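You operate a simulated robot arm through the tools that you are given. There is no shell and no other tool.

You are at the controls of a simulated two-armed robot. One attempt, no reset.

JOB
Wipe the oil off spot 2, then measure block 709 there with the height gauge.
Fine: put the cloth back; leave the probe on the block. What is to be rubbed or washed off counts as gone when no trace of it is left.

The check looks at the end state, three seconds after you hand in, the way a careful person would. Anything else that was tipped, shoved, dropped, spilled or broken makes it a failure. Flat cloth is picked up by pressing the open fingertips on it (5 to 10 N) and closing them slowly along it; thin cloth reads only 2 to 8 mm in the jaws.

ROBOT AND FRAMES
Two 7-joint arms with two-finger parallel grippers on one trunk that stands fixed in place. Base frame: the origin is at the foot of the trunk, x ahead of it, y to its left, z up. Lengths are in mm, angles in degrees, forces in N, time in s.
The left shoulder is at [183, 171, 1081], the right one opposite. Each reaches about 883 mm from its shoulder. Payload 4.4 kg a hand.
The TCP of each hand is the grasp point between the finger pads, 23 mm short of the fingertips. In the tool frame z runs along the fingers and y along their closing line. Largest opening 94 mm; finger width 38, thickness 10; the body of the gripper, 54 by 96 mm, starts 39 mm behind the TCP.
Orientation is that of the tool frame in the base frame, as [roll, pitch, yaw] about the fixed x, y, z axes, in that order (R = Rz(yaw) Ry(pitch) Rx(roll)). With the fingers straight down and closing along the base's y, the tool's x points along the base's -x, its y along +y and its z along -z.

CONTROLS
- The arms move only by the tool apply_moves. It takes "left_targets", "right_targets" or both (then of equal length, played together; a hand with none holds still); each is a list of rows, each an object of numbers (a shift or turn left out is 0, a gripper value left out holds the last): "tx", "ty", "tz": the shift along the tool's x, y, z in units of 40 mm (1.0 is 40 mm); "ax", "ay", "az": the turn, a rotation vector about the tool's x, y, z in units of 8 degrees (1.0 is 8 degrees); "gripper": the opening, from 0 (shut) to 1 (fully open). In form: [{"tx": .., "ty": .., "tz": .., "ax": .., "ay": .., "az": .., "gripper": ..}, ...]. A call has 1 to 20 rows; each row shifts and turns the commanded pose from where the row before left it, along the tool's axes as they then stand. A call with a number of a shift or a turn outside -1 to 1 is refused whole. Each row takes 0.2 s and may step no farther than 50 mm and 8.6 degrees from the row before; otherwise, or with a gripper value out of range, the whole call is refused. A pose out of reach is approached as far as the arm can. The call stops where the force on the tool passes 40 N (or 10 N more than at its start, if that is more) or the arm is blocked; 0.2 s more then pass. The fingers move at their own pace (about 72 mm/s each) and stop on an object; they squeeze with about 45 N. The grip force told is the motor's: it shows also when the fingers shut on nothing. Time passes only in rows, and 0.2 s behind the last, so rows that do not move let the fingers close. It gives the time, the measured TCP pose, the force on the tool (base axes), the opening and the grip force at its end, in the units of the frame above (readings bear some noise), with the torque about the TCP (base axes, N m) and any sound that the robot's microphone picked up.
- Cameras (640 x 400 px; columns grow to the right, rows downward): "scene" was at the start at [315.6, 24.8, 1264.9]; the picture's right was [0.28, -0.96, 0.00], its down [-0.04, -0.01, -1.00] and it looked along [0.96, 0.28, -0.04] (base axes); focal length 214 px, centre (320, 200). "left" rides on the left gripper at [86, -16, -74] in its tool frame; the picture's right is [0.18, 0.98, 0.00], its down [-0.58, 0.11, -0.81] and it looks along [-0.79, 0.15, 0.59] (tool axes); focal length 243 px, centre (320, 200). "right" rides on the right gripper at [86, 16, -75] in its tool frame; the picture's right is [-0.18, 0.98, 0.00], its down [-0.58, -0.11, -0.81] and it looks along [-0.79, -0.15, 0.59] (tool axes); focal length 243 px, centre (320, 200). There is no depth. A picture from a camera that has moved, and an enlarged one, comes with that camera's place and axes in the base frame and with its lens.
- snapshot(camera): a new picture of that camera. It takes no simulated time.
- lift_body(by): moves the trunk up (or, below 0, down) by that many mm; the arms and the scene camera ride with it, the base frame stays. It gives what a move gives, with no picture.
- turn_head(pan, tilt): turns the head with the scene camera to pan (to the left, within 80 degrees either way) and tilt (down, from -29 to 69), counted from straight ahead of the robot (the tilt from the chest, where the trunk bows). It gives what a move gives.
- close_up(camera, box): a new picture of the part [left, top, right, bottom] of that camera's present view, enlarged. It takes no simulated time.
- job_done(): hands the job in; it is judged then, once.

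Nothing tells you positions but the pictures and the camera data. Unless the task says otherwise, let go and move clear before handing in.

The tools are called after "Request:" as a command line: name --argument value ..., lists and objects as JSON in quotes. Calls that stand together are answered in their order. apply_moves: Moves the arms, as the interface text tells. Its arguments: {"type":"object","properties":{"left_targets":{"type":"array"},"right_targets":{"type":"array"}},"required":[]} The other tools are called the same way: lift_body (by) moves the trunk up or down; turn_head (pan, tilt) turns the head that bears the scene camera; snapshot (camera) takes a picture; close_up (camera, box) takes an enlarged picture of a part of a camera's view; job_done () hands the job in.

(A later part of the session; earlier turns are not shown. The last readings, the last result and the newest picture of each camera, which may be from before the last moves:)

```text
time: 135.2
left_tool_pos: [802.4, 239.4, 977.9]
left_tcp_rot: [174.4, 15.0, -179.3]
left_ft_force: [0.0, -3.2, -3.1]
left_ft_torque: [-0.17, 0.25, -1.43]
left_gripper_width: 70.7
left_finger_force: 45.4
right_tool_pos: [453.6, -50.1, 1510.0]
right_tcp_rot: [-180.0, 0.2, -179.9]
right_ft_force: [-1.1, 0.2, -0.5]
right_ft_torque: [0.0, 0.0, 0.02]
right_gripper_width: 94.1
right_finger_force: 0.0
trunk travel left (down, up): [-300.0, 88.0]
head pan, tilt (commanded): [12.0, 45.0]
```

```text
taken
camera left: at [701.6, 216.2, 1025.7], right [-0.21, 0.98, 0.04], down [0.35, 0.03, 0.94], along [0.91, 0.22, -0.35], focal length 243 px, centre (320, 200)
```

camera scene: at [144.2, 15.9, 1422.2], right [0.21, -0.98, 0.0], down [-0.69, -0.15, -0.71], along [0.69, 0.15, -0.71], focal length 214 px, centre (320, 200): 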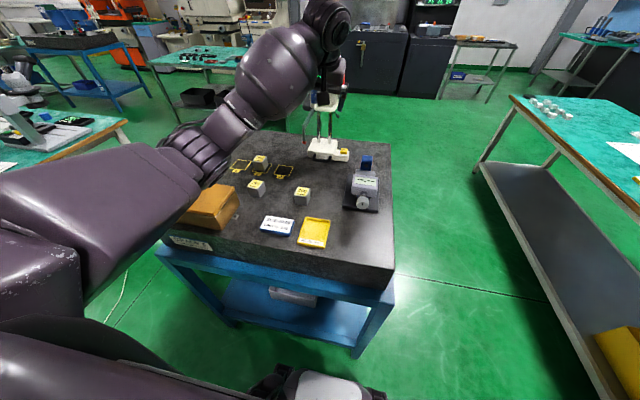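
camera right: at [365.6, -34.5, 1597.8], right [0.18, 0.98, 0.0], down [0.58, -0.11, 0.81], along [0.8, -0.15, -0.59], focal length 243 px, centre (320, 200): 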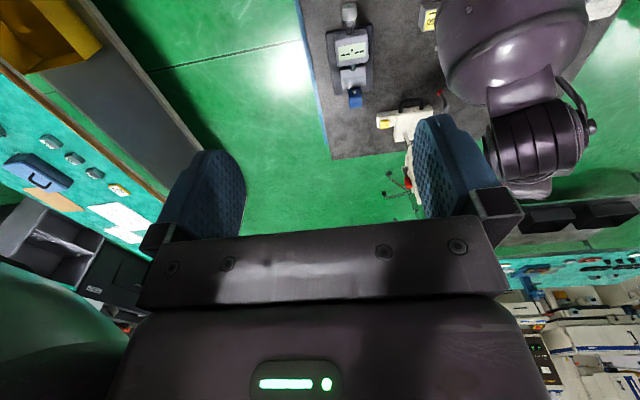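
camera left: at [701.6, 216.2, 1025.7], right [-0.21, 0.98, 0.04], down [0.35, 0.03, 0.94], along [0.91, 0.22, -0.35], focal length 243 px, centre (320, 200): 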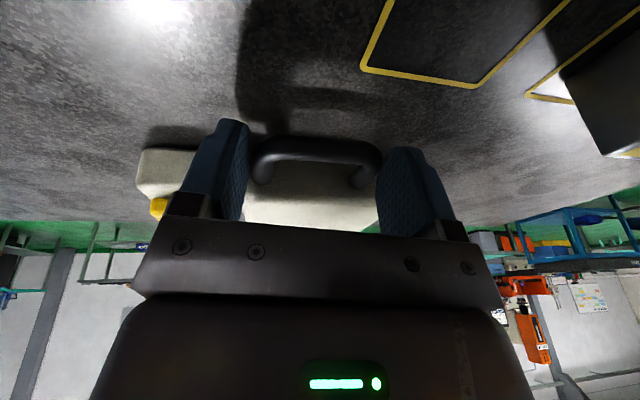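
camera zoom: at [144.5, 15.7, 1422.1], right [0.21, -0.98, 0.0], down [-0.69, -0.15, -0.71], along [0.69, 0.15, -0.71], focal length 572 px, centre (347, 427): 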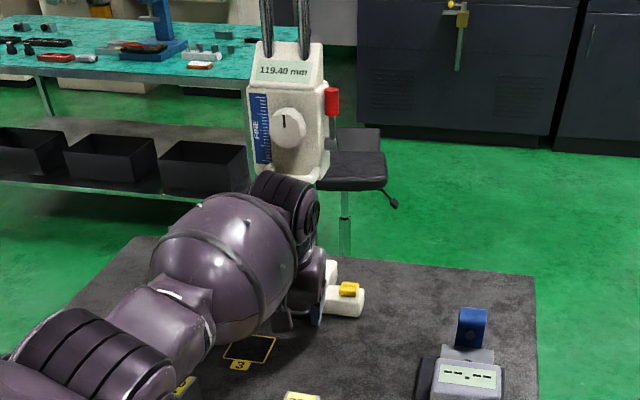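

It has moved 90 mm, upright and straight. I'll slide the remaining 80 mm.

Request:
apply_moves --left_targets '[{"ty": 0.199, "tz": 0.0202, "tx": -0.0027, "gripper": 0.65}, {"ty": 0.199, "tz": 0.0202, "tx": -0.0027}, {"ty": 0.199, "tz": 0.0202, "tx": -0.0027}, {"ty": 0.199, "tz": 0.0202, "tx": -0.0027}, {"ty": 0.199, "tz": 0.0202, "tx": -0.0027}, {"ty": 0.199, "tz": 0.0202, "tx": -0.0027}, {"ty": 0.199, "tz": 0.0202, "tx": -0.0027}, {"ty": 0.199, "tz": 0.0202, "tx": -0.0027}, {"ty": 0.199, "tz": 0.0202, "tx": -0.0027}, {"ty": 0.199, "tz": 0.0202, "tx": -0.0027}, {"tx": 0}]'

Request:
close_up --camera "scene" --box '[200, 40, 380, 190]'

Request:
snapshot --camera "left"

Request:
close_up --camera "right" --box '[400, 20, 560, 140]'

```text
time: 137.6
left_tool_pos: [801.8, 319.8, 977.6]
left_tcp_rot: [174.4, 15.0, -179.3]
left_ft_force: [-7.6, -2.8, -7.2]
left_ft_torque: [-0.12, 0.12, -1.11]
left_gripper_width: 70.3
left_finger_force: 44.9
right_tool_pos: [453.0, -50.2, 1510.2]
right_tcp_rot: [-180.0, 0.2, -179.8]
right_ft_force: [0.2, 0.3, 1.0]
right_ft_torque: [-0.01, -0.04, 0.01]
right_gripper_width: 94.0
right_finger_force: 0.0
trunk travel left (down, up): [-300.0, 88.0]
head pan, tilt (commanded): [12.0, 45.0]
```

```text
2.67 times, centred on (290, 115) of scene
camera zoom: at [144.2, 16.0, 1422.2], right [0.21, -0.98, 0.0], down [-0.69, -0.15, -0.71], along [0.69, 0.15, -0.71], focal length 572 px, centre (400, 427)
```

zoom: 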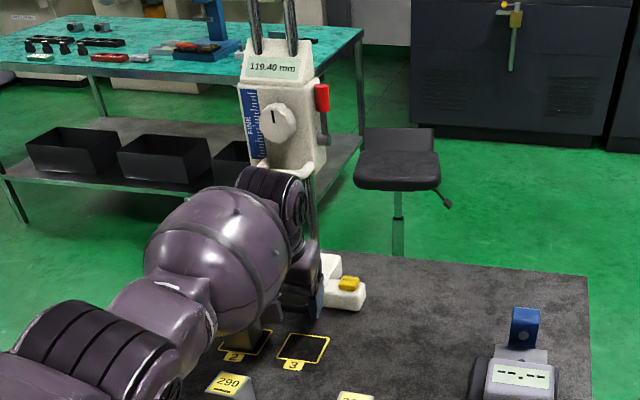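

```text
taken
camera left: at [701.5, 296.7, 1025.6], right [-0.21, 0.98, 0.04], down [0.35, 0.03, 0.94], along [0.91, 0.22, -0.35], focal length 243 px, centre (320, 200)
```

left: 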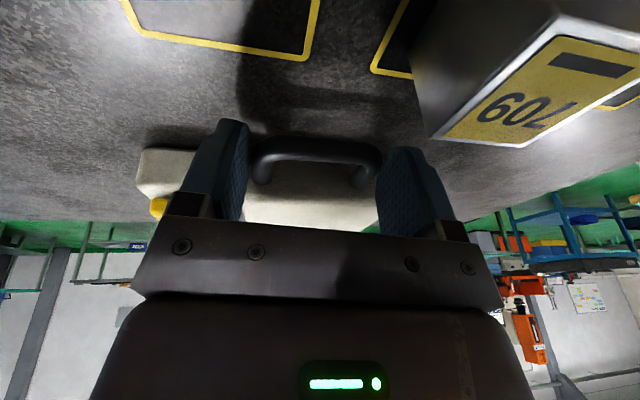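

```text
3.33 times, centred on (480, 80) of right
camera zoom: at [365.7, -34.1, 1584.4], right [0.18, 0.98, 0.0], down [0.58, -0.11, 0.81], along [0.8, -0.15, -0.59], focal length 809 px, centre (-213, 600)
```

zoom: 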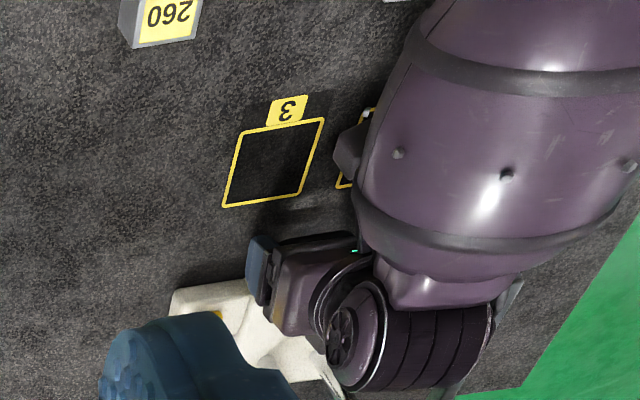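

The gauge has moved 170 mm, which should put the ball over block 709. I'll open, rise off the handle, keep to the right of the probe arm, and back away.

Request:
apply_moves --left_targets '[{"gripper": 0.85}, {"gripper": 0.85}, {"tz": -0.3}, {"tz": -0.4}, {"tz": -0.3}, {"gripper": 0.5, "ty": -0.2}, {"gripper": 0.5}, {"tz": -0.4, "ty": -0.1, "tx": 0.1}, {"tz": -0.6, "ty": -0.1, "tx": 0.1}, {"tz": -0.7, "tx": 0.2}, {"tx": 0}]'

Request:
snapshot --camera "left"

Request:
close_up --camera "scene" --box '[200, 40, 380, 190]'

```text
time: 140.0
left_tool_pos: [759.1, 291.8, 1076.3]
left_tcp_rot: [174.4, 15.0, -179.3]
left_ft_force: [0.9, 0.1, -0.2]
left_ft_torque: [0.04, -0.02, 0.03]
left_gripper_width: 46.9
left_finger_force: 0.0
right_tool_pos: [454.8, -50.1, 1511.2]
right_tcp_rot: [-180.0, 0.1, -179.8]
right_ft_force: [-1.7, 1.0, -0.7]
right_ft_torque: [0.01, -0.01, 0.01]
right_gripper_width: 94.0
right_finger_force: 0.0
trunk travel left (down, up): [-300.0, 88.0]
head pan, tilt (commanded): [12.0, 45.0]
```

```text
taken
camera left: at [659.0, 268.9, 1124.2], right [-0.21, 0.98, 0.04], down [0.35, 0.03, 0.94], along [0.91, 0.22, -0.35], focal length 243 px, centre (320, 200)
```

left: 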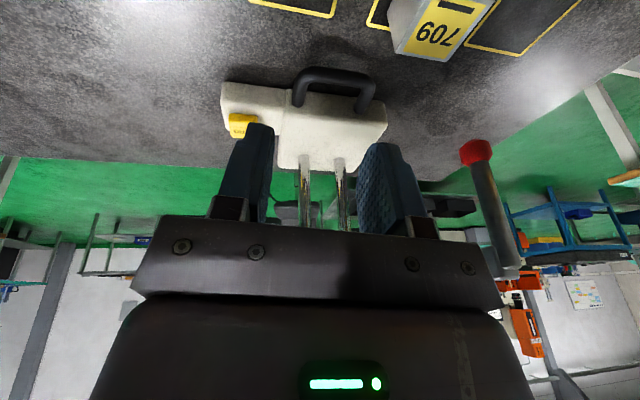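

```text
2.67 times, centred on (290, 115) of scene
camera zoom: at [144.7, 16.0, 1422.1], right [0.21, -0.98, 0.0], down [-0.69, -0.15, -0.71], along [0.69, 0.15, -0.71], focal length 572 px, centre (400, 427)
```

zoom: 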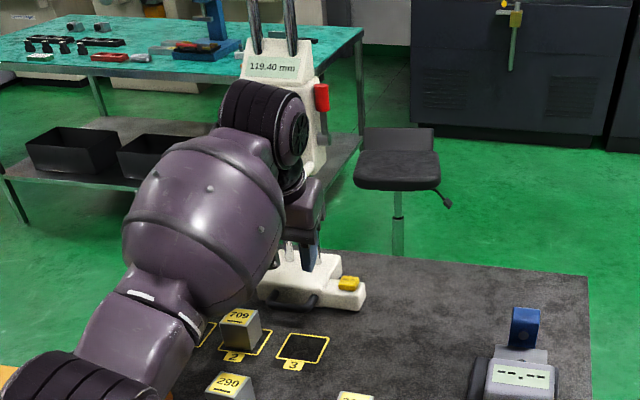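

The gauge stands straight with the ball near the block's left-right position. I'll withdraw the hand upward and then check the alignment of ball and block.

Request:
apply_moves --left_targets '[{"tx": 0.137, "tz": -0.8, "gripper": 0.5}, {"tx": 0.137, "tz": -0.8}, {"tx": 0.237, "tz": -0.8}, {"tx": 0.237, "tz": -0.8}, {"tx": 0.4, "tz": -0.7}, {"tx": 0.6}, {"tx": 0}]'

Request:
snapshot --camera "scene"

Request:
snapshot --camera "left"

Request:
close_up --camera "right" --box '[400, 20, 560, 140]'

```text
time: 141.6
left_tool_pos: [651.8, 274.2, 1205.5]
left_tcp_rot: [174.4, 15.0, -179.3]
left_ft_force: [0.6, -0.5, 0.1]
left_ft_torque: [0.03, 0.03, 0.01]
left_gripper_width: 47.1
left_finger_force: 0.0
right_tool_pos: [454.6, -50.7, 1509.5]
right_tcp_rot: [180.0, 0.2, -180.0]
right_ft_force: [-0.7, 0.5, 0.5]
right_ft_torque: [-0.02, 0.02, -0.04]
right_gripper_width: 94.0
right_finger_force: 0.0
trunk travel left (down, up): [-300.0, 88.0]
head pan, tilt (commanded): [12.0, 45.0]
```

```text
taken
camera scene: at [144.4, 15.4, 1422.2], right [0.21, -0.98, 0.0], down [-0.69, -0.15, -0.71], along [0.69, 0.15, -0.71], focal length 214 px, centre (320, 200)
```

scene: 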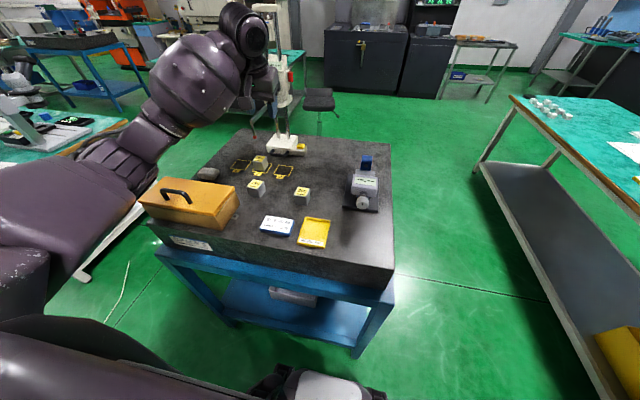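

```text
taken
camera left: at [550.8, 251.8, 1254.1], right [-0.21, 0.98, 0.04], down [0.35, 0.03, 0.94], along [0.91, 0.22, -0.35], focal length 243 px, centre (320, 200)
```

left: 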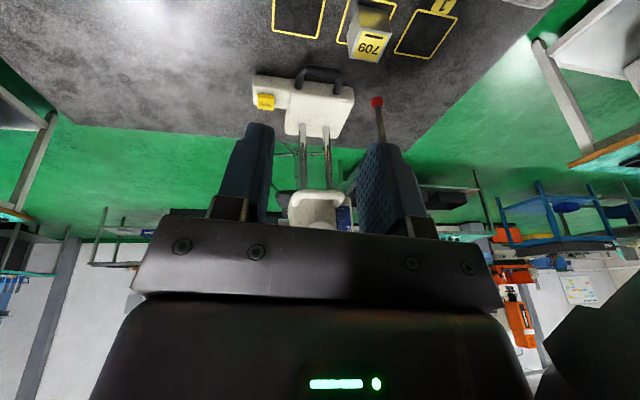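

```text
3.33 times, centred on (480, 80) of right
camera zoom: at [365.9, -34.7, 1584.3], right [0.18, 0.98, 0.0], down [0.58, -0.11, 0.81], along [0.79, -0.15, -0.59], focal length 809 px, centre (-213, 600)
```

zoom: 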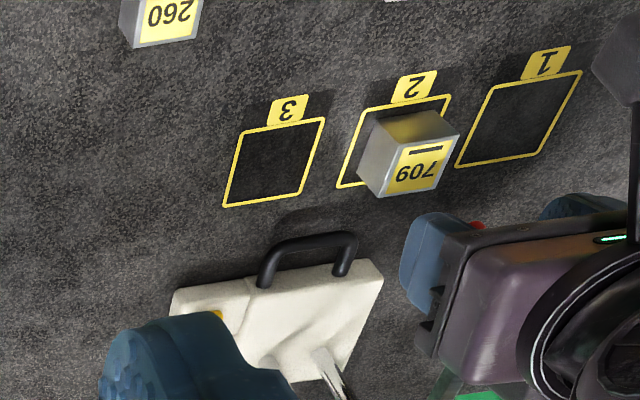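

I'll zoom in on the ball and the block from the head camera to check their alignment.

Request:
close_up --camera "scene" --box '[225, 110, 305, 180]'

Request:
close_up --camera "left" --box '[300, 0, 460, 120]'

```text
5.71 times, centred on (265, 145) of scene
camera zoom: at [144.4, 15.4, 1422.2], right [0.21, -0.98, 0.0], down [-0.69, -0.15, -0.71], along [0.69, 0.15, -0.71], focal length 1226 px, centre (634, 514)
```

zoom: 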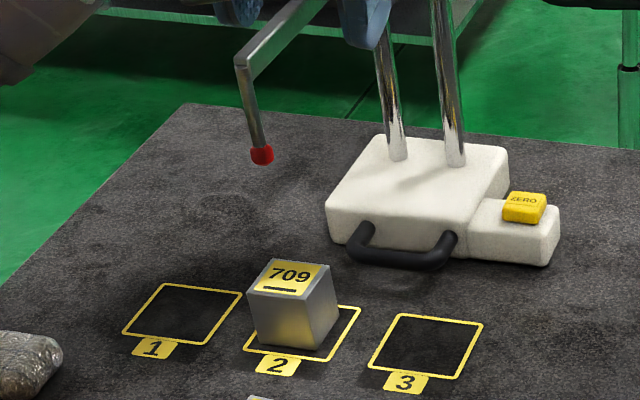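

```text
3.33 times, centred on (380, 60) of left
camera zoom: at [550.8, 251.8, 1254.1], right [-0.21, 0.98, 0.04], down [0.35, 0.03, 0.94], along [0.91, 0.22, -0.35], focal length 809 px, centre (120, 667)
```

zoom: 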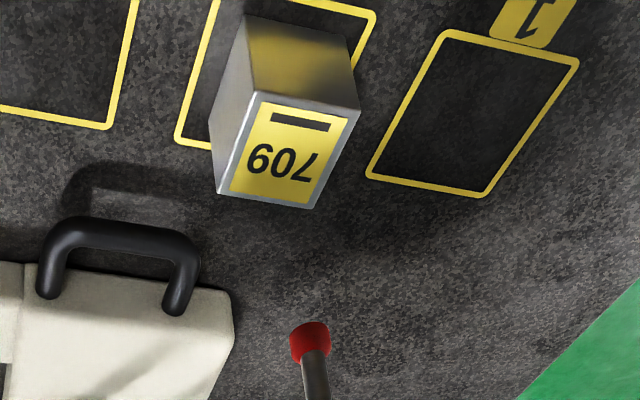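

The ball is within about 3 mm of the block's centre. Now I turn the hand back to the vertical-closing orientation for the carriage bar.

Request:
apply_moves --left_targets '[{"ax": -0.2547, "ay": -0.3358, "az": 0.7501, "gripper": 0.36}, {"ax": -0.2547, "ay": -0.3358, "az": 0.7501}, {"ax": -0.2547, "ay": -0.3358, "az": 0.7501}, {"ax": -0.2547, "ay": -0.3358, "az": 0.7501}, {"ax": -0.2547, "ay": -0.3358, "az": 0.7501}, {"ax": -0.2547, "ay": -0.3358, "az": 0.7501}, {"ax": -0.2547, "ay": -0.3358, "az": 0.7501}, {"tx": 0}]'

Request:
snapshot --camera "scene"

```text
time: 143.4
left_tool_pos: [652.3, 274.9, 1207.3]
left_tcp_rot: [144.7, 18.2, 132.7]
left_ft_force: [0.5, -0.2, -0.7]
left_ft_torque: [-0.01, -0.02, -0.01]
left_gripper_width: 34.1
left_finger_force: 0.1
right_tool_pos: [453.1, -50.0, 1509.8]
right_tcp_rot: [179.9, 0.1, -179.9]
right_ft_force: [-0.4, -0.7, -0.2]
right_ft_torque: [0.03, 0.0, 0.02]
right_gripper_width: 94.2
right_finger_force: 0.1
trunk travel left (down, up): [-300.0, 88.0]
head pan, tilt (commanded): [12.0, 45.0]
```

```text
taken
camera scene: at [144.3, 15.9, 1422.2], right [0.21, -0.98, 0.0], down [-0.69, -0.15, -0.71], along [0.69, 0.15, -0.71], focal length 214 px, centre (320, 200)
```

scene: 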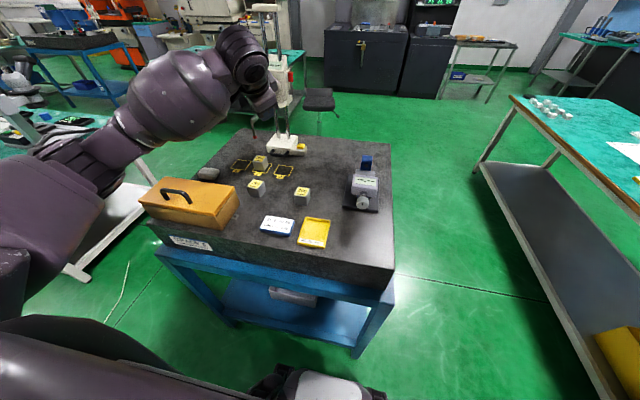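

The turn is going well with the elbow out. I'll complete it.

Request:
apply_moves --left_targets '[{"ax": -0.2547, "ay": -0.3358, "az": 0.7501, "gripper": 0.36}, {"ax": -0.2547, "ay": -0.3358, "az": 0.7501}, {"ax": -0.2547, "ay": -0.3358, "az": 0.7501}, {"ax": -0.2547, "ay": -0.3358, "az": 0.7501}, {"ax": -0.2547, "ay": -0.3358, "az": 0.7501}, {"ax": -0.2547, "ay": -0.3358, "az": 0.7501}, {"ax": -0.2547, "ay": -0.3358, "az": 0.7501}, {"tx": 0}]'

Request:
snapshot --camera "scene"

Request:
snapshot --camera "left"

```text
time: 145.2
left_tool_pos: [653.2, 274.4, 1208.2]
left_tcp_rot: [122.4, 0.0, 89.8]
left_ft_force: [0.0, 0.5, -0.8]
left_ft_torque: [0.0, 0.0, -0.03]
left_gripper_width: 33.8
left_finger_force: 0.0
right_tool_pos: [454.1, -50.6, 1509.7]
right_tcp_rot: [-180.0, 0.2, -179.9]
right_ft_force: [0.3, 0.0, 0.8]
right_ft_torque: [0.02, -0.01, -0.01]
right_gripper_width: 93.8
right_finger_force: 0.0
trunk travel left (down, up): [-300.0, 88.0]
head pan, tilt (commanded): [12.0, 45.0]
```

```text
taken
camera scene: at [144.4, 15.8, 1422.2], right [0.21, -0.98, 0.0], down [-0.69, -0.15, -0.71], along [0.69, 0.15, -0.71], focal length 214 px, centre (320, 200)
```

scene: 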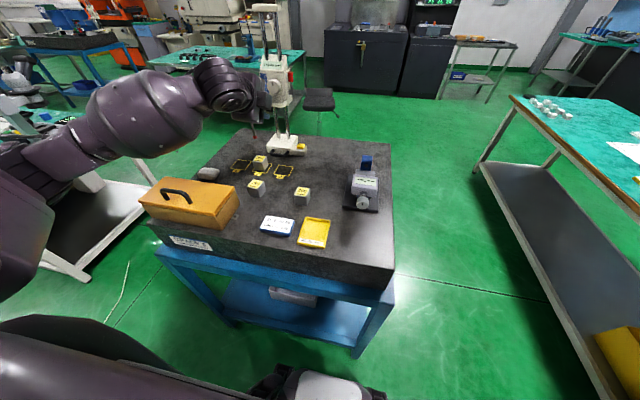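

```text
taken
camera left: at [582.4, 363.6, 1234.6], right [0.53, 0.18, 0.83], down [-0.62, -0.58, 0.52], along [0.58, -0.79, -0.19], focal length 243 px, centre (320, 200)
```

left: 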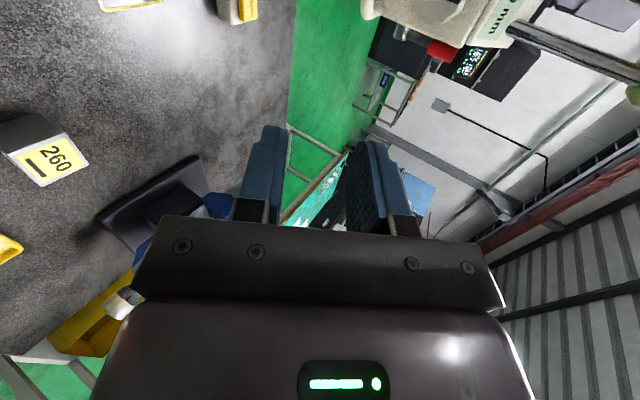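

The hand is oriented as before. I'll move to the pre-grip point in front of the raised bar.

Request:
apply_moves --left_targets '[{"tx": 0.198, "ty": 0.186, "tz": 0.608, "gripper": 0.36}, {"tx": 0.198, "ty": 0.186, "tz": 0.608}, {"tx": 0.198, "ty": 0.186, "tz": 0.608}, {"tx": 0.198, "ty": 0.186, "tz": 0.608}, {"tx": 0.198, "ty": 0.186, "tz": 0.608}, {"tx": 0}]'

Request:
snapshot --camera "left"

Request:
close_up --camera "left" --box '[230, 0, 500, 240]'

```text
time: 146.6
left_tool_pos: [775.3, 315.7, 1173.6]
left_tcp_rot: [122.4, 0.0, 89.8]
left_ft_force: [-0.4, 0.3, -0.6]
left_ft_torque: [0.02, 0.0, 0.01]
left_gripper_width: 33.9
left_finger_force: 0.0
right_tool_pos: [453.6, -50.7, 1511.1]
right_tcp_rot: [180.0, 0.3, -179.9]
right_ft_force: [-0.7, -1.1, 0.2]
right_ft_torque: [0.0, -0.01, 0.03]
right_gripper_width: 94.1
right_finger_force: 0.0
trunk travel left (down, up): [-300.0, 88.0]
head pan, tilt (commanded): [12.0, 45.0]
```

```text
taken
camera left: at [705.7, 403.1, 1200.5], right [0.53, 0.18, 0.83], down [-0.62, -0.58, 0.52], along [0.58, -0.79, -0.19], focal length 243 px, centre (320, 200)
```

left: 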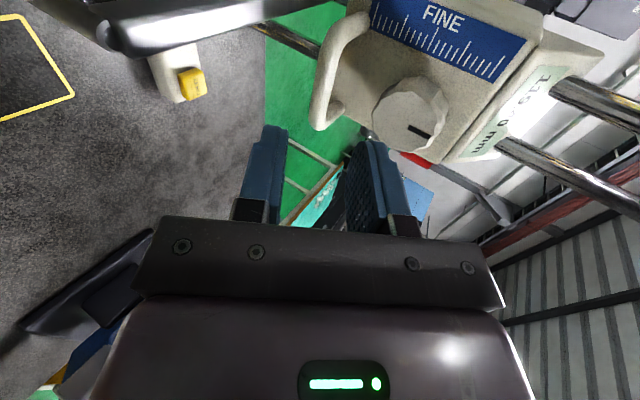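

```text
1.67 times, centred on (365, 120) of left
camera zoom: at [705.7, 403.1, 1200.5], right [0.53, 0.18, 0.83], down [-0.62, -0.58, 0.52], along [0.58, -0.79, -0.19], focal length 404 px, centre (245, 333)
```

zoom: 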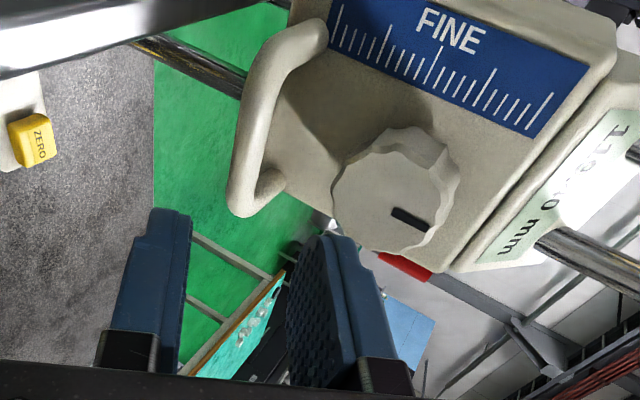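

The bar lies between the fingers as before. I'll advance the same way to the grip position.

Request:
apply_moves --left_targets '[{"tz": 0.45, "gripper": 0.34}, {"tz": 0.45}, {"tz": 0.4}, {"tz": 0.3}, {"tx": 0}]'

Request:
close_up --camera "left" --box '[230, 30, 500, 240]'

Request:
close_up --camera "scene" --box '[200, 30, 340, 180]'

```text
time: 147.8
left_tool_pos: [827.9, 314.4, 1139.4]
left_tcp_rot: [122.4, 0.1, 89.9]
left_ft_force: [0.1, 0.0, -1.0]
left_ft_torque: [-0.05, 0.0, -0.01]
left_gripper_width: 32.3
left_finger_force: 0.0
right_tool_pos: [452.6, -50.7, 1509.7]
right_tcp_rot: [-180.0, 0.2, -179.9]
right_ft_force: [-0.2, -0.1, -0.2]
right_ft_torque: [-0.01, 0.02, -0.01]
right_gripper_width: 94.2
right_finger_force: 0.0
trunk travel left (down, up): [-300.0, 88.0]
head pan, tilt (commanded): [12.0, 45.0]
```

```text
1.90 times, centred on (365, 135) of left
camera zoom: at [759.1, 402.5, 1166.2], right [0.53, 0.18, 0.83], down [-0.62, -0.58, 0.52], along [0.58, -0.79, -0.19], focal length 462 px, centre (234, 324)
```

zoom: 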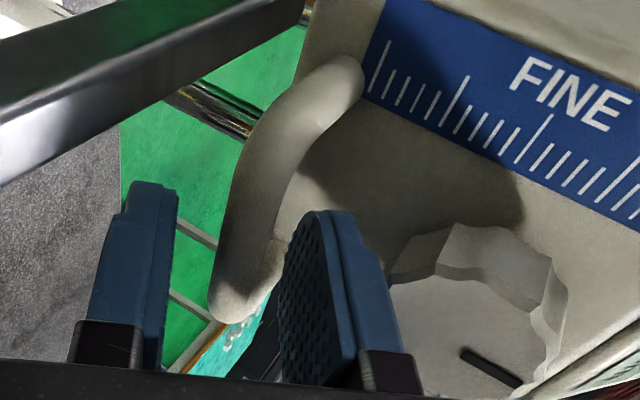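

```text
2.67 times, centred on (270, 105) of scene
camera zoom: at [144.1, 16.0, 1422.2], right [0.21, -0.98, 0.0], down [-0.69, -0.15, -0.71], along [0.69, 0.15, -0.71], focal length 572 px, centre (453, 453)
```

zoom: 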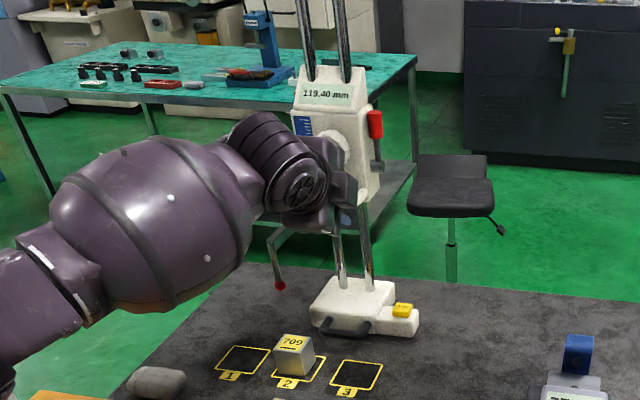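

Positioned as before, no contact yet. This time I'll keep the fingers open and just push the bar down with the upper finger, which will leave the probe undisturbed when I lift off. First 50 mm.

Request:
apply_moves --left_targets '[{"ty": -0.211, "tz": 0.134, "gripper": 0.34}, {"ty": -0.211, "tz": 0.134}, {"ty": -0.211, "tz": 0.134}, {"ty": -0.211, "tz": 0.134}, {"ty": -0.211, "tz": 0.134}, {"tx": 0}]'

Request:
close_up --camera "scene" --box '[200, 30, 340, 180]'

Request:
close_up --camera "left" --box '[230, 30, 500, 240]'

```text
time: 149.2
left_tool_pos: [827.6, 314.9, 1089.0]
left_tcp_rot: [122.4, 0.0, 89.9]
left_ft_force: [-0.2, 4.8, 2.3]
left_ft_torque: [-0.03, -0.14, 0.16]
left_gripper_width: 32.9
left_finger_force: 1.1
right_tool_pos: [452.3, -49.9, 1510.1]
right_tcp_rot: [-179.9, 0.2, -180.0]
right_ft_force: [0.2, 0.0, -0.6]
right_ft_torque: [-0.01, 0.04, 0.02]
right_gripper_width: 93.8
right_finger_force: 0.0
trunk travel left (down, up): [-300.0, 88.0]
head pan, tilt (commanded): [12.0, 45.0]
```

```text
2.67 times, centred on (270, 105) of scene
camera zoom: at [143.9, 16.6, 1422.2], right [0.21, -0.98, 0.0], down [-0.69, -0.15, -0.71], along [0.69, 0.15, -0.71], focal length 572 px, centre (453, 453)
```

zoom: 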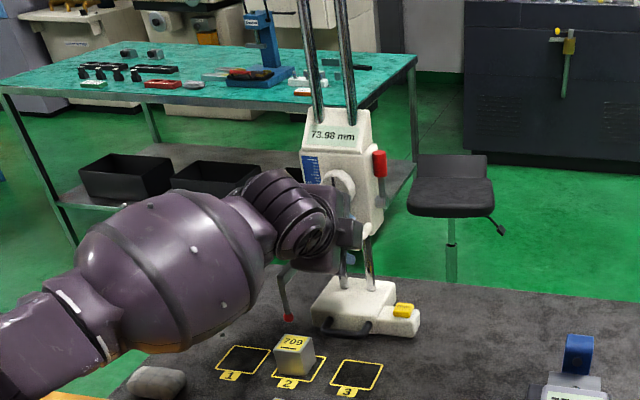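

```text
1.90 times, centred on (365, 135) of left
camera zoom: at [758.2, 402.8, 1115.8], right [0.53, 0.18, 0.83], down [-0.62, -0.58, 0.52], along [0.58, -0.79, -0.19], focal length 462 px, centre (234, 324)
```

zoom: 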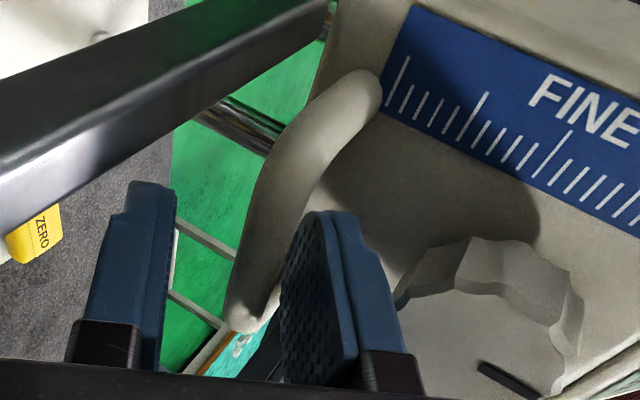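

The carriage follows (73.98) with only a few newtons. I'll go 25 mm further, then take small steps.

Request:
apply_moves --left_targets '[{"ty": -0.211, "tz": 0.134, "gripper": 0.34}, {"ty": -0.211, "tz": 0.134}, {"ty": -0.1055, "tz": 0.067}, {"tx": 0}]'

Request:
close_up --camera "scene" --box '[200, 30, 340, 180]'

Request:
close_up --camera "scene" --box '[245, 130, 295, 170]'

```text
time: 150.2
left_tool_pos: [827.4, 314.3, 1065.0]
left_tcp_rot: [122.4, 0.1, 89.8]
left_ft_force: [0.4, 3.6, 2.3]
left_ft_torque: [-0.06, -0.07, 0.1]
left_gripper_width: 32.7
left_finger_force: 0.3
right_tool_pos: [454.8, -50.0, 1509.9]
right_tcp_rot: [-179.8, 0.2, -179.8]
right_ft_force: [0.1, 0.0, 0.1]
right_ft_torque: [0.03, 0.02, 0.03]
right_gripper_width: 94.0
right_finger_force: 0.1
trunk travel left (down, up): [-300.0, 88.0]
head pan, tilt (commanded): [12.0, 45.0]
```

```text
2.67 times, centred on (270, 105) of scene
camera zoom: at [144.0, 16.4, 1422.2], right [0.21, -0.98, 0.0], down [-0.69, -0.15, -0.71], along [0.69, 0.15, -0.71], focal length 572 px, centre (453, 453)
```

zoom: 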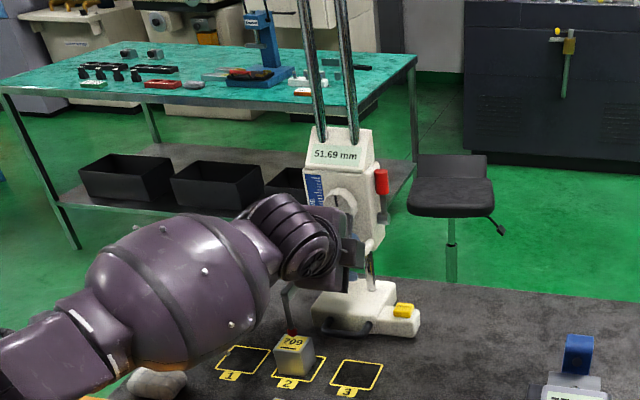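

```text
10.00 times, centred on (270, 150) of scene
camera zoom: at [144.0, 16.4, 1422.2], right [0.21, -0.98, 0.0], down [-0.69, -0.15, -0.71], along [0.69, 0.15, -0.71], focal length 2145 px, centre (820, 700)
```

zoom: 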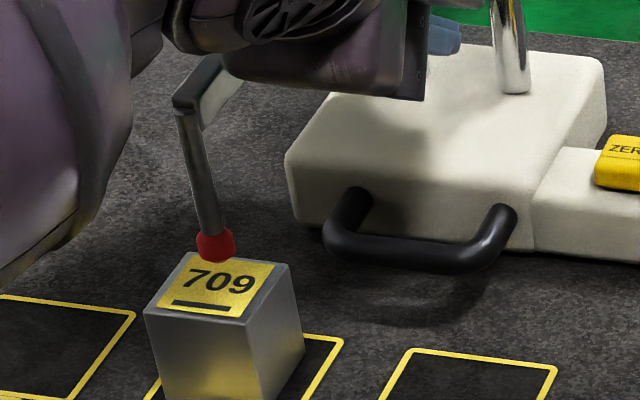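

The ball is coming down right over the middle of block 709 (51.69). I'll go 9 mm further and then step finely.

Request:
apply_moves --left_targets '[{"ty": -0.1055, "tz": 0.067, "gripper": 0.34}, {"ty": -0.0844, "tz": 0.0536}, {"tx": 0}]'

Request:
close_up --camera "scene" --box '[265, 60, 345, 110]'

Request:
close_up --camera "scene" --box '[245, 130, 295, 170]'

```text
time: 151.0
left_tool_pos: [827.8, 314.0, 1055.8]
left_tcp_rot: [122.4, 0.0, 89.8]
left_ft_force: [1.1, 1.8, 3.0]
left_ft_torque: [-0.09, -0.03, 0.06]
left_gripper_width: 33.3
left_finger_force: 1.7
right_tool_pos: [453.6, -50.5, 1510.8]
right_tcp_rot: [180.0, 0.2, -179.9]
right_ft_force: [-0.1, 0.0, -0.1]
right_ft_torque: [0.01, -0.02, 0.02]
right_gripper_width: 94.2
right_finger_force: 0.1
trunk travel left (down, up): [-300.0, 88.0]
head pan, tilt (commanded): [12.0, 45.0]
```

```text
8.00 times, centred on (305, 85) of scene
camera zoom: at [144.0, 16.1, 1422.2], right [0.21, -0.98, 0.0], down [-0.69, -0.15, -0.71], along [0.69, 0.15, -0.71], focal length 1716 px, centre (440, 1120)
```

zoom: 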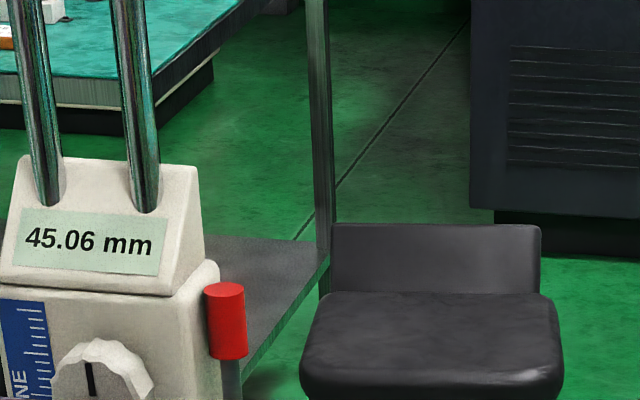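

```text
10.00 times, centred on (270, 150) of scene
camera zoom: at [144.0, 16.1, 1422.2], right [0.21, -0.98, 0.0], down [-0.69, -0.15, -0.71], along [0.69, 0.15, -0.71], focal length 2145 px, centre (820, 700)
```

zoom: 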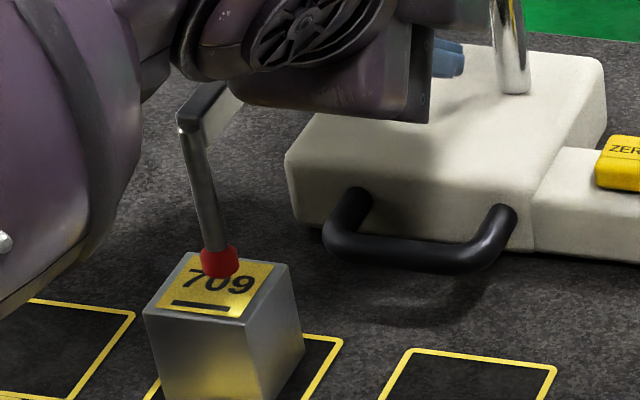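

Reading 45.06, the ball is just above the block. I'll do 3 mm, then 1 mm steps watching reading and force.

Request:
apply_moves --left_targets '[{"ty": -0.0317, "tz": 0.02, "gripper": 0.34}, {"ty": -0.0317, "tz": 0.02}, {"tx": 0}]'

Request:
close_up --camera "scene" --box '[255, 70, 315, 110]'

```text
time: 151.8
left_tool_pos: [828.2, 314.1, 1053.1]
left_tcp_rot: [122.4, 0.1, 89.9]
left_ft_force: [2.3, 1.7, 3.1]
left_ft_torque: [-0.07, 0.02, 0.07]
left_gripper_width: 33.7
left_finger_force: 1.8
right_tool_pos: [454.5, -49.3, 1509.7]
right_tcp_rot: [180.0, 0.2, -179.8]
right_ft_force: [-0.4, 0.1, -0.3]
right_ft_torque: [0.0, -0.04, -0.02]
right_gripper_width: 93.9
right_finger_force: 0.0
trunk travel left (down, up): [-300.0, 88.0]
head pan, tilt (commanded): [12.0, 45.0]
```

```text
10.00 times, centred on (285, 90) of scene
camera zoom: at [144.3, 15.9, 1422.2], right [0.21, -0.98, 0.0], down [-0.69, -0.15, -0.71], along [0.69, 0.15, -0.71], focal length 2145 px, centre (670, 1300)
```

zoom: 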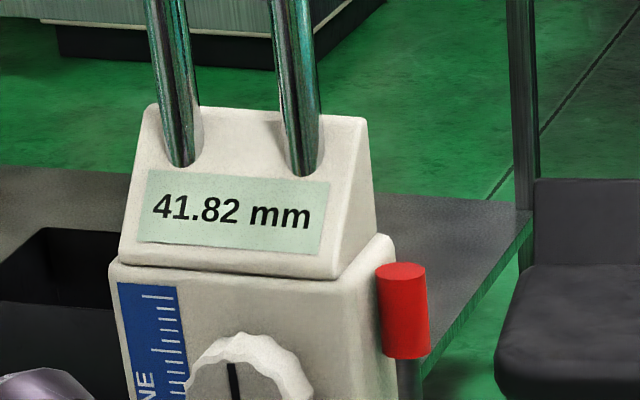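

Reading 41.82. One more millimetre at a time.

Request:
apply_moves --left_targets '[{"ty": -0.0211, "tz": 0.0134, "gripper": 0.34}, {"tx": 0}]'

Request:
close_up --camera "scene" --box '[255, 70, 315, 110]'

```text
time: 152.4
left_tool_pos: [829.1, 314.7, 1051.7]
left_tcp_rot: [122.5, 0.0, 89.8]
left_ft_force: [2.5, 0.5, 2.3]
left_ft_torque: [-0.08, -0.03, 0.1]
left_gripper_width: 33.7
left_finger_force: 2.0
right_tool_pos: [453.3, -50.7, 1510.3]
right_tcp_rot: [-179.9, 0.2, -180.0]
right_ft_force: [0.3, 0.0, 0.8]
right_ft_torque: [-0.03, 0.01, 0.01]
right_gripper_width: 94.1
right_finger_force: 0.1
trunk travel left (down, up): [-300.0, 88.0]
head pan, tilt (commanded): [12.0, 45.0]
```

```text
10.00 times, centred on (285, 90) of scene
camera zoom: at [144.3, 16.0, 1422.2], right [0.21, -0.98, 0.0], down [-0.69, -0.15, -0.71], along [0.69, 0.15, -0.71], focal length 2145 px, centre (670, 1300)
```

zoom: 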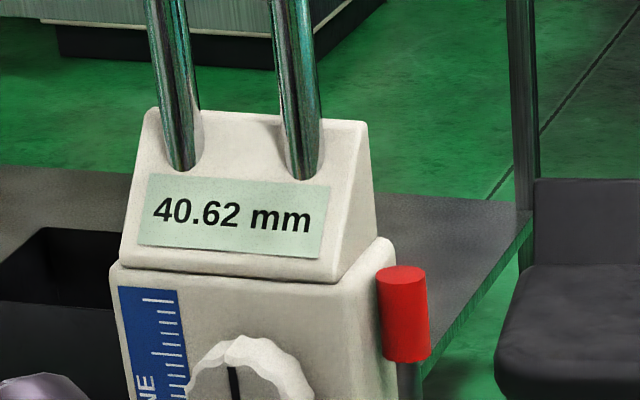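

40.62, force still only the sliding friction. Next small step.

Request:
apply_moves --left_targets '[{"ty": -0.0148, "tz": 0.0094, "gripper": 0.34}, {"tx": 0}]'

Request:
close_up --camera "scene" --box '[255, 70, 315, 110]'

```text
time: 153.0
left_tool_pos: [828.5, 314.9, 1050.3]
left_tcp_rot: [122.4, -0.1, 90.0]
left_ft_force: [1.7, 1.9, 2.9]
left_ft_torque: [-0.08, -0.05, 0.05]
left_gripper_width: 33.5
left_finger_force: 2.3
right_tool_pos: [452.6, -50.2, 1510.2]
right_tcp_rot: [-180.0, 0.2, -179.9]
right_ft_force: [0.2, -0.7, 0.2]
right_ft_torque: [0.0, -0.01, 0.0]
right_gripper_width: 94.4
right_finger_force: 0.0
trunk travel left (down, up): [-300.0, 88.0]
head pan, tilt (commanded): [12.0, 45.0]
```

```text
10.00 times, centred on (285, 90) of scene
camera zoom: at [144.1, 16.0, 1422.2], right [0.21, -0.98, 0.0], down [-0.69, -0.15, -0.71], along [0.69, 0.15, -0.71], focal length 2145 px, centre (670, 1300)
```

zoom: 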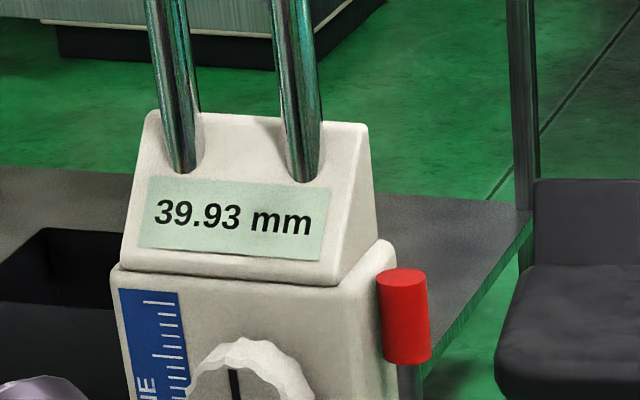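

39.93 with no rise in force yet. Another half millimetre.

Request:
apply_moves --left_targets '[{"ty": -0.0106, "tz": 0.0067, "gripper": 0.34}, {"tx": 0}]'

Request:
close_up --camera "scene" --box '[255, 70, 315, 110]'

Request:
close_up --camera "scene" --box '[245, 130, 295, 170]'

```text
time: 153.6
left_tool_pos: [827.6, 314.8, 1050.2]
left_tcp_rot: [122.4, -0.1, 89.9]
left_ft_force: [-0.6, 0.2, 4.6]
left_ft_torque: [-0.15, -0.09, 0.01]
left_gripper_width: 33.9
left_finger_force: 2.2
right_tool_pos: [453.0, -50.1, 1510.2]
right_tcp_rot: [-179.9, 0.2, -179.9]
right_ft_force: [-0.9, -0.2, -0.6]
right_ft_torque: [0.02, 0.03, -0.01]
right_gripper_width: 94.1
right_finger_force: 0.0
trunk travel left (down, up): [-300.0, 88.0]
head pan, tilt (commanded): [12.0, 45.0]
```

```text
10.00 times, centred on (285, 90) of scene
camera zoom: at [143.8, 16.0, 1422.3], right [0.21, -0.98, 0.0], down [-0.69, -0.15, -0.71], along [0.69, 0.15, -0.71], focal length 2145 px, centre (670, 1300)
```

zoom: 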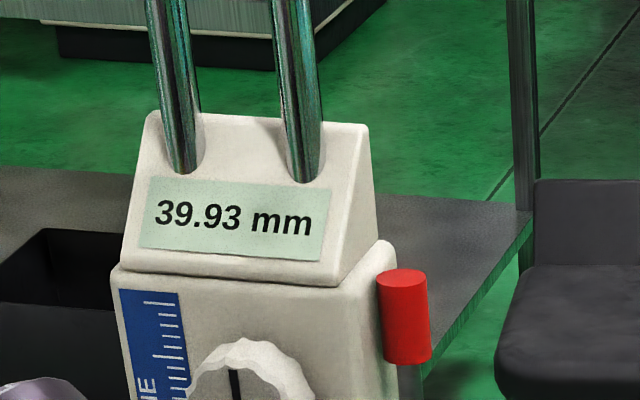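

```text
10.00 times, centred on (270, 150) of scene
camera zoom: at [143.8, 16.0, 1422.3], right [0.21, -0.98, 0.0], down [-0.69, -0.15, -0.71], along [0.69, 0.15, -0.71], focal length 2145 px, centre (820, 700)
```

zoom: 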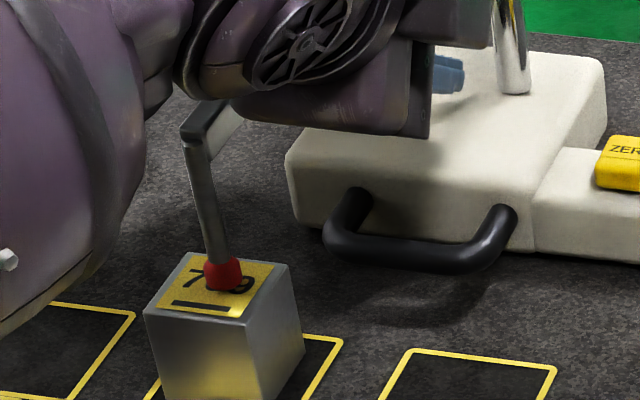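

The reading holds at 39.93 mm while the force begins to rise, so the probe is on the block: block 709 measures 39.93 mm. I'll add a slight press so contact is certain and check the display again.

Request:
apply_moves --left_targets '[{"ty": -0.0106, "tz": 0.0067, "gripper": 0.34}, {"tx": 0}]'

Request:
close_up --camera "scene" --box '[255, 70, 315, 110]'

```text
time: 154.2
left_tool_pos: [829.2, 314.2, 1049.4]
left_tcp_rot: [122.4, 0.0, 89.9]
left_ft_force: [0.5, 1.6, 4.9]
left_ft_torque: [-0.11, -0.12, 0.04]
left_gripper_width: 34.1
left_finger_force: 2.1
right_tool_pos: [452.3, -50.3, 1511.3]
right_tcp_rot: [-180.0, 0.2, -180.0]
right_ft_force: [-0.3, -0.5, 0.4]
right_ft_torque: [0.02, -0.02, 0.01]
right_gripper_width: 93.9
right_finger_force: 0.1
trunk travel left (down, up): [-300.0, 88.0]
head pan, tilt (commanded): [12.0, 45.0]
```

```text
10.00 times, centred on (285, 90) of scene
camera zoom: at [143.7, 16.0, 1422.3], right [0.21, -0.98, 0.0], down [-0.69, -0.15, -0.71], along [0.69, 0.15, -0.71], focal length 2145 px, centre (670, 1300)
```

zoom: 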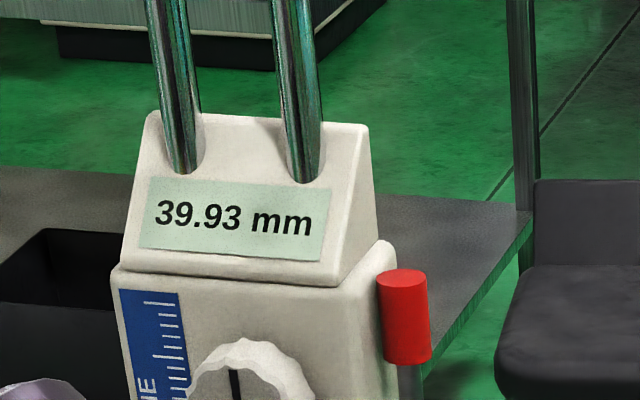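

Firm at 39.93. Now I lift the finger off the bar gently, centring the hand so nothing brushes it.

Request:
apply_moves --left_targets '[{"ty": 0.06, "gripper": 0.36}, {"ty": 0.08}, {"ty": 0.09}, {"tx": 0}]'

Request:
close_up --camera "scene" --box '[255, 70, 315, 110]'

Request:
close_up --camera "left" --box '[230, 30, 500, 240]'

```text
time: 155.2
left_tool_pos: [833.9, 313.6, 1056.8]
left_tcp_rot: [122.5, -0.1, 90.0]
left_ft_force: [0.0, 0.7, -1.1]
left_ft_torque: [0.01, -0.01, -0.04]
left_gripper_width: 34.0
left_finger_force: 0.0
right_tool_pos: [452.6, -51.1, 1510.1]
right_tcp_rot: [-180.0, 0.2, -180.0]
right_ft_force: [-0.1, -0.1, 0.0]
right_ft_torque: [-0.01, -0.01, 0.04]
right_gripper_width: 93.9
right_finger_force: 0.0
trunk travel left (down, up): [-300.0, 88.0]
head pan, tilt (commanded): [12.0, 45.0]
```

```text
10.00 times, centred on (285, 90) of scene
camera zoom: at [144.2, 16.0, 1422.2], right [0.21, -0.98, 0.0], down [-0.69, -0.15, -0.71], along [0.69, 0.15, -0.71], focal length 2145 px, centre (670, 1300)
```

zoom: 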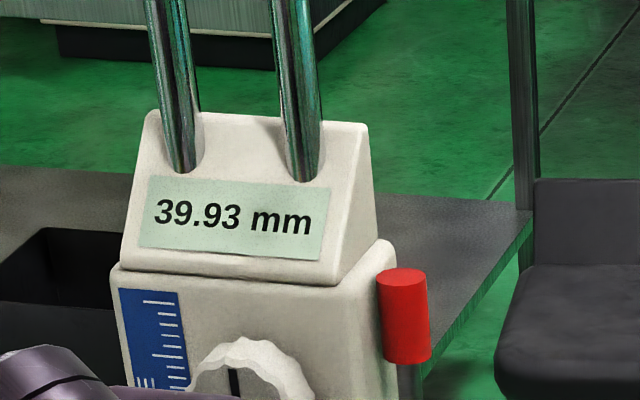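

```text
1.90 times, centred on (365, 135) of left
camera zoom: at [763.7, 402.6, 1083.5], right [0.53, 0.18, 0.83], down [-0.62, -0.58, 0.53], along [0.58, -0.79, -0.19], focal length 462 px, centre (234, 324)
```

zoom: 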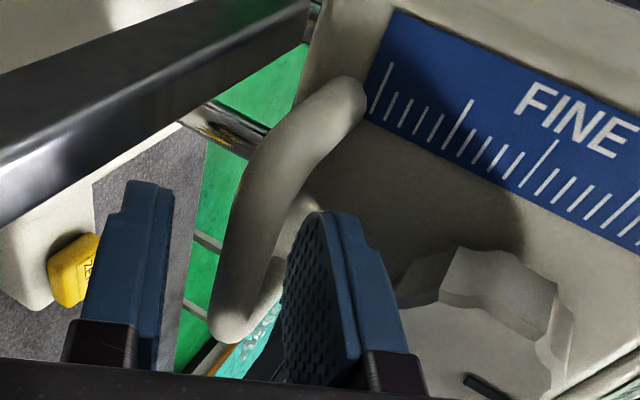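

The reading stays at 39.93 with the hand unloaded. I'll back out exactly along the finger direction.

Request:
apply_moves --left_targets '[{"tz": -0.2, "gripper": 0.36}, {"tz": -0.3}, {"tz": -0.4}, {"tx": 0}]'

Request:
close_up --camera "scene" --box '[255, 70, 315, 110]'

Request:
close_up --camera "left" --box '[230, 30, 500, 240]'

```text
time: 156.2
left_tool_pos: [803.5, 314.2, 1077.4]
left_tcp_rot: [122.5, 0.0, 90.0]
left_ft_force: [0.1, -0.4, 0.3]
left_ft_torque: [-0.02, -0.01, -0.07]
left_gripper_width: 34.0
left_finger_force: 0.1
right_tool_pos: [453.8, -51.2, 1509.8]
right_tcp_rot: [180.0, 0.2, -179.9]
right_ft_force: [0.6, 0.0, -0.2]
right_ft_torque: [0.0, -0.01, -0.01]
right_gripper_width: 93.7
right_finger_force: 0.0
trunk travel left (down, up): [-300.0, 88.0]
head pan, tilt (commanded): [12.0, 45.0]
```

```text
10.00 times, centred on (285, 90) of scene
camera zoom: at [144.6, 15.9, 1422.1], right [0.21, -0.98, 0.0], down [-0.69, -0.15, -0.71], along [0.69, 0.15, -0.71], focal length 2145 px, centre (670, 1300)
```

zoom: 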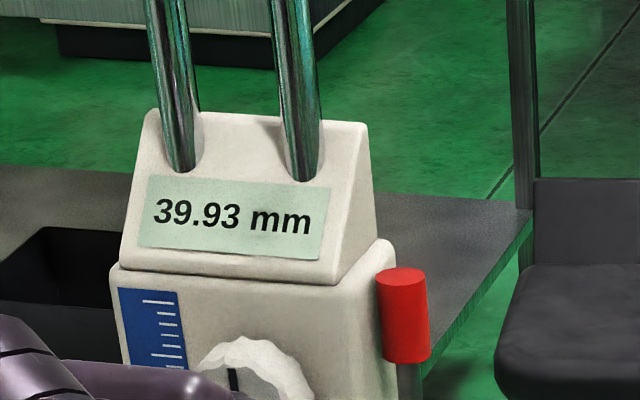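

```text
1.90 times, centred on (365, 135) of left
camera zoom: at [733.8, 402.2, 1103.1], right [0.53, 0.18, 0.83], down [-0.62, -0.58, 0.52], along [0.58, -0.79, -0.19], focal length 462 px, centre (234, 324)
```

zoom: 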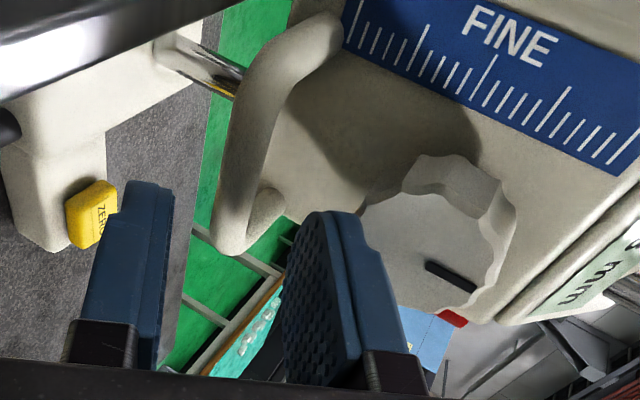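

The hand is clear of the bar and the display still shows 39.93. I'll retreat further back and up, away from the gauge.

Request:
apply_moves --left_targets '[{"tz": -0.6}, {"tz": -0.8}, {"tz": -0.8}, {"tz": -0.6, "ty": 0.5}, {"tz": -0.5, "ty": 0.7}, {"tz": -0.5, "ty": 0.7}, {"tx": 0}]'

Request:
snapshot --camera "scene"

Request:
close_up --camera "scene" --box '[230, 40, 350, 180]'

```text
time: 157.8
left_tool_pos: [714.4, 316.3, 1220.8]
left_tcp_rot: [122.5, 0.0, 89.9]
left_ft_force: [-0.9, -0.1, 0.9]
left_ft_torque: [-0.02, 0.01, -0.01]
left_gripper_width: 34.0
left_finger_force: 0.0
right_tool_pos: [454.1, -49.1, 1509.5]
right_tcp_rot: [-179.8, 0.2, -179.9]
right_ft_force: [0.9, 0.4, -1.2]
right_ft_torque: [-0.01, 0.01, 0.02]
right_gripper_width: 94.1
right_finger_force: 0.0
trunk travel left (down, up): [-300.0, 88.0]
head pan, tilt (commanded): [12.0, 45.0]
```

```text
taken
camera scene: at [144.6, 16.3, 1422.1], right [0.21, -0.98, 0.0], down [-0.69, -0.15, -0.71], along [0.69, 0.15, -0.71], focal length 214 px, centre (320, 200)
```

scene: 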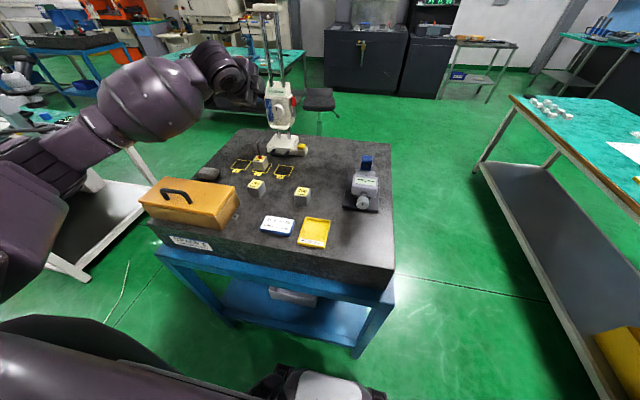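

```text
2.86 times, centred on (290, 110) of scene
camera zoom: at [144.6, 16.3, 1422.1], right [0.21, -0.98, 0.0], down [-0.69, -0.15, -0.71], along [0.69, 0.15, -0.71], focal length 613 px, centre (406, 457)
```

zoom: 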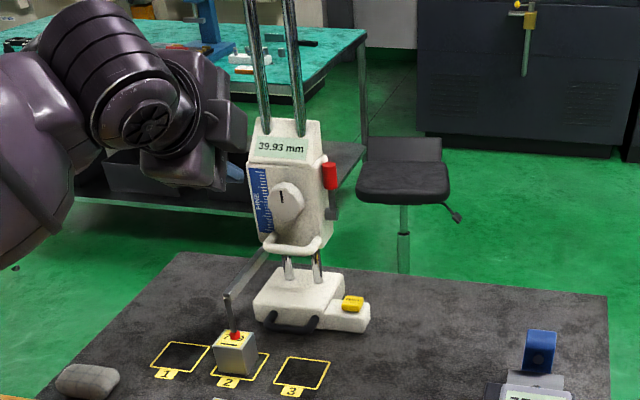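

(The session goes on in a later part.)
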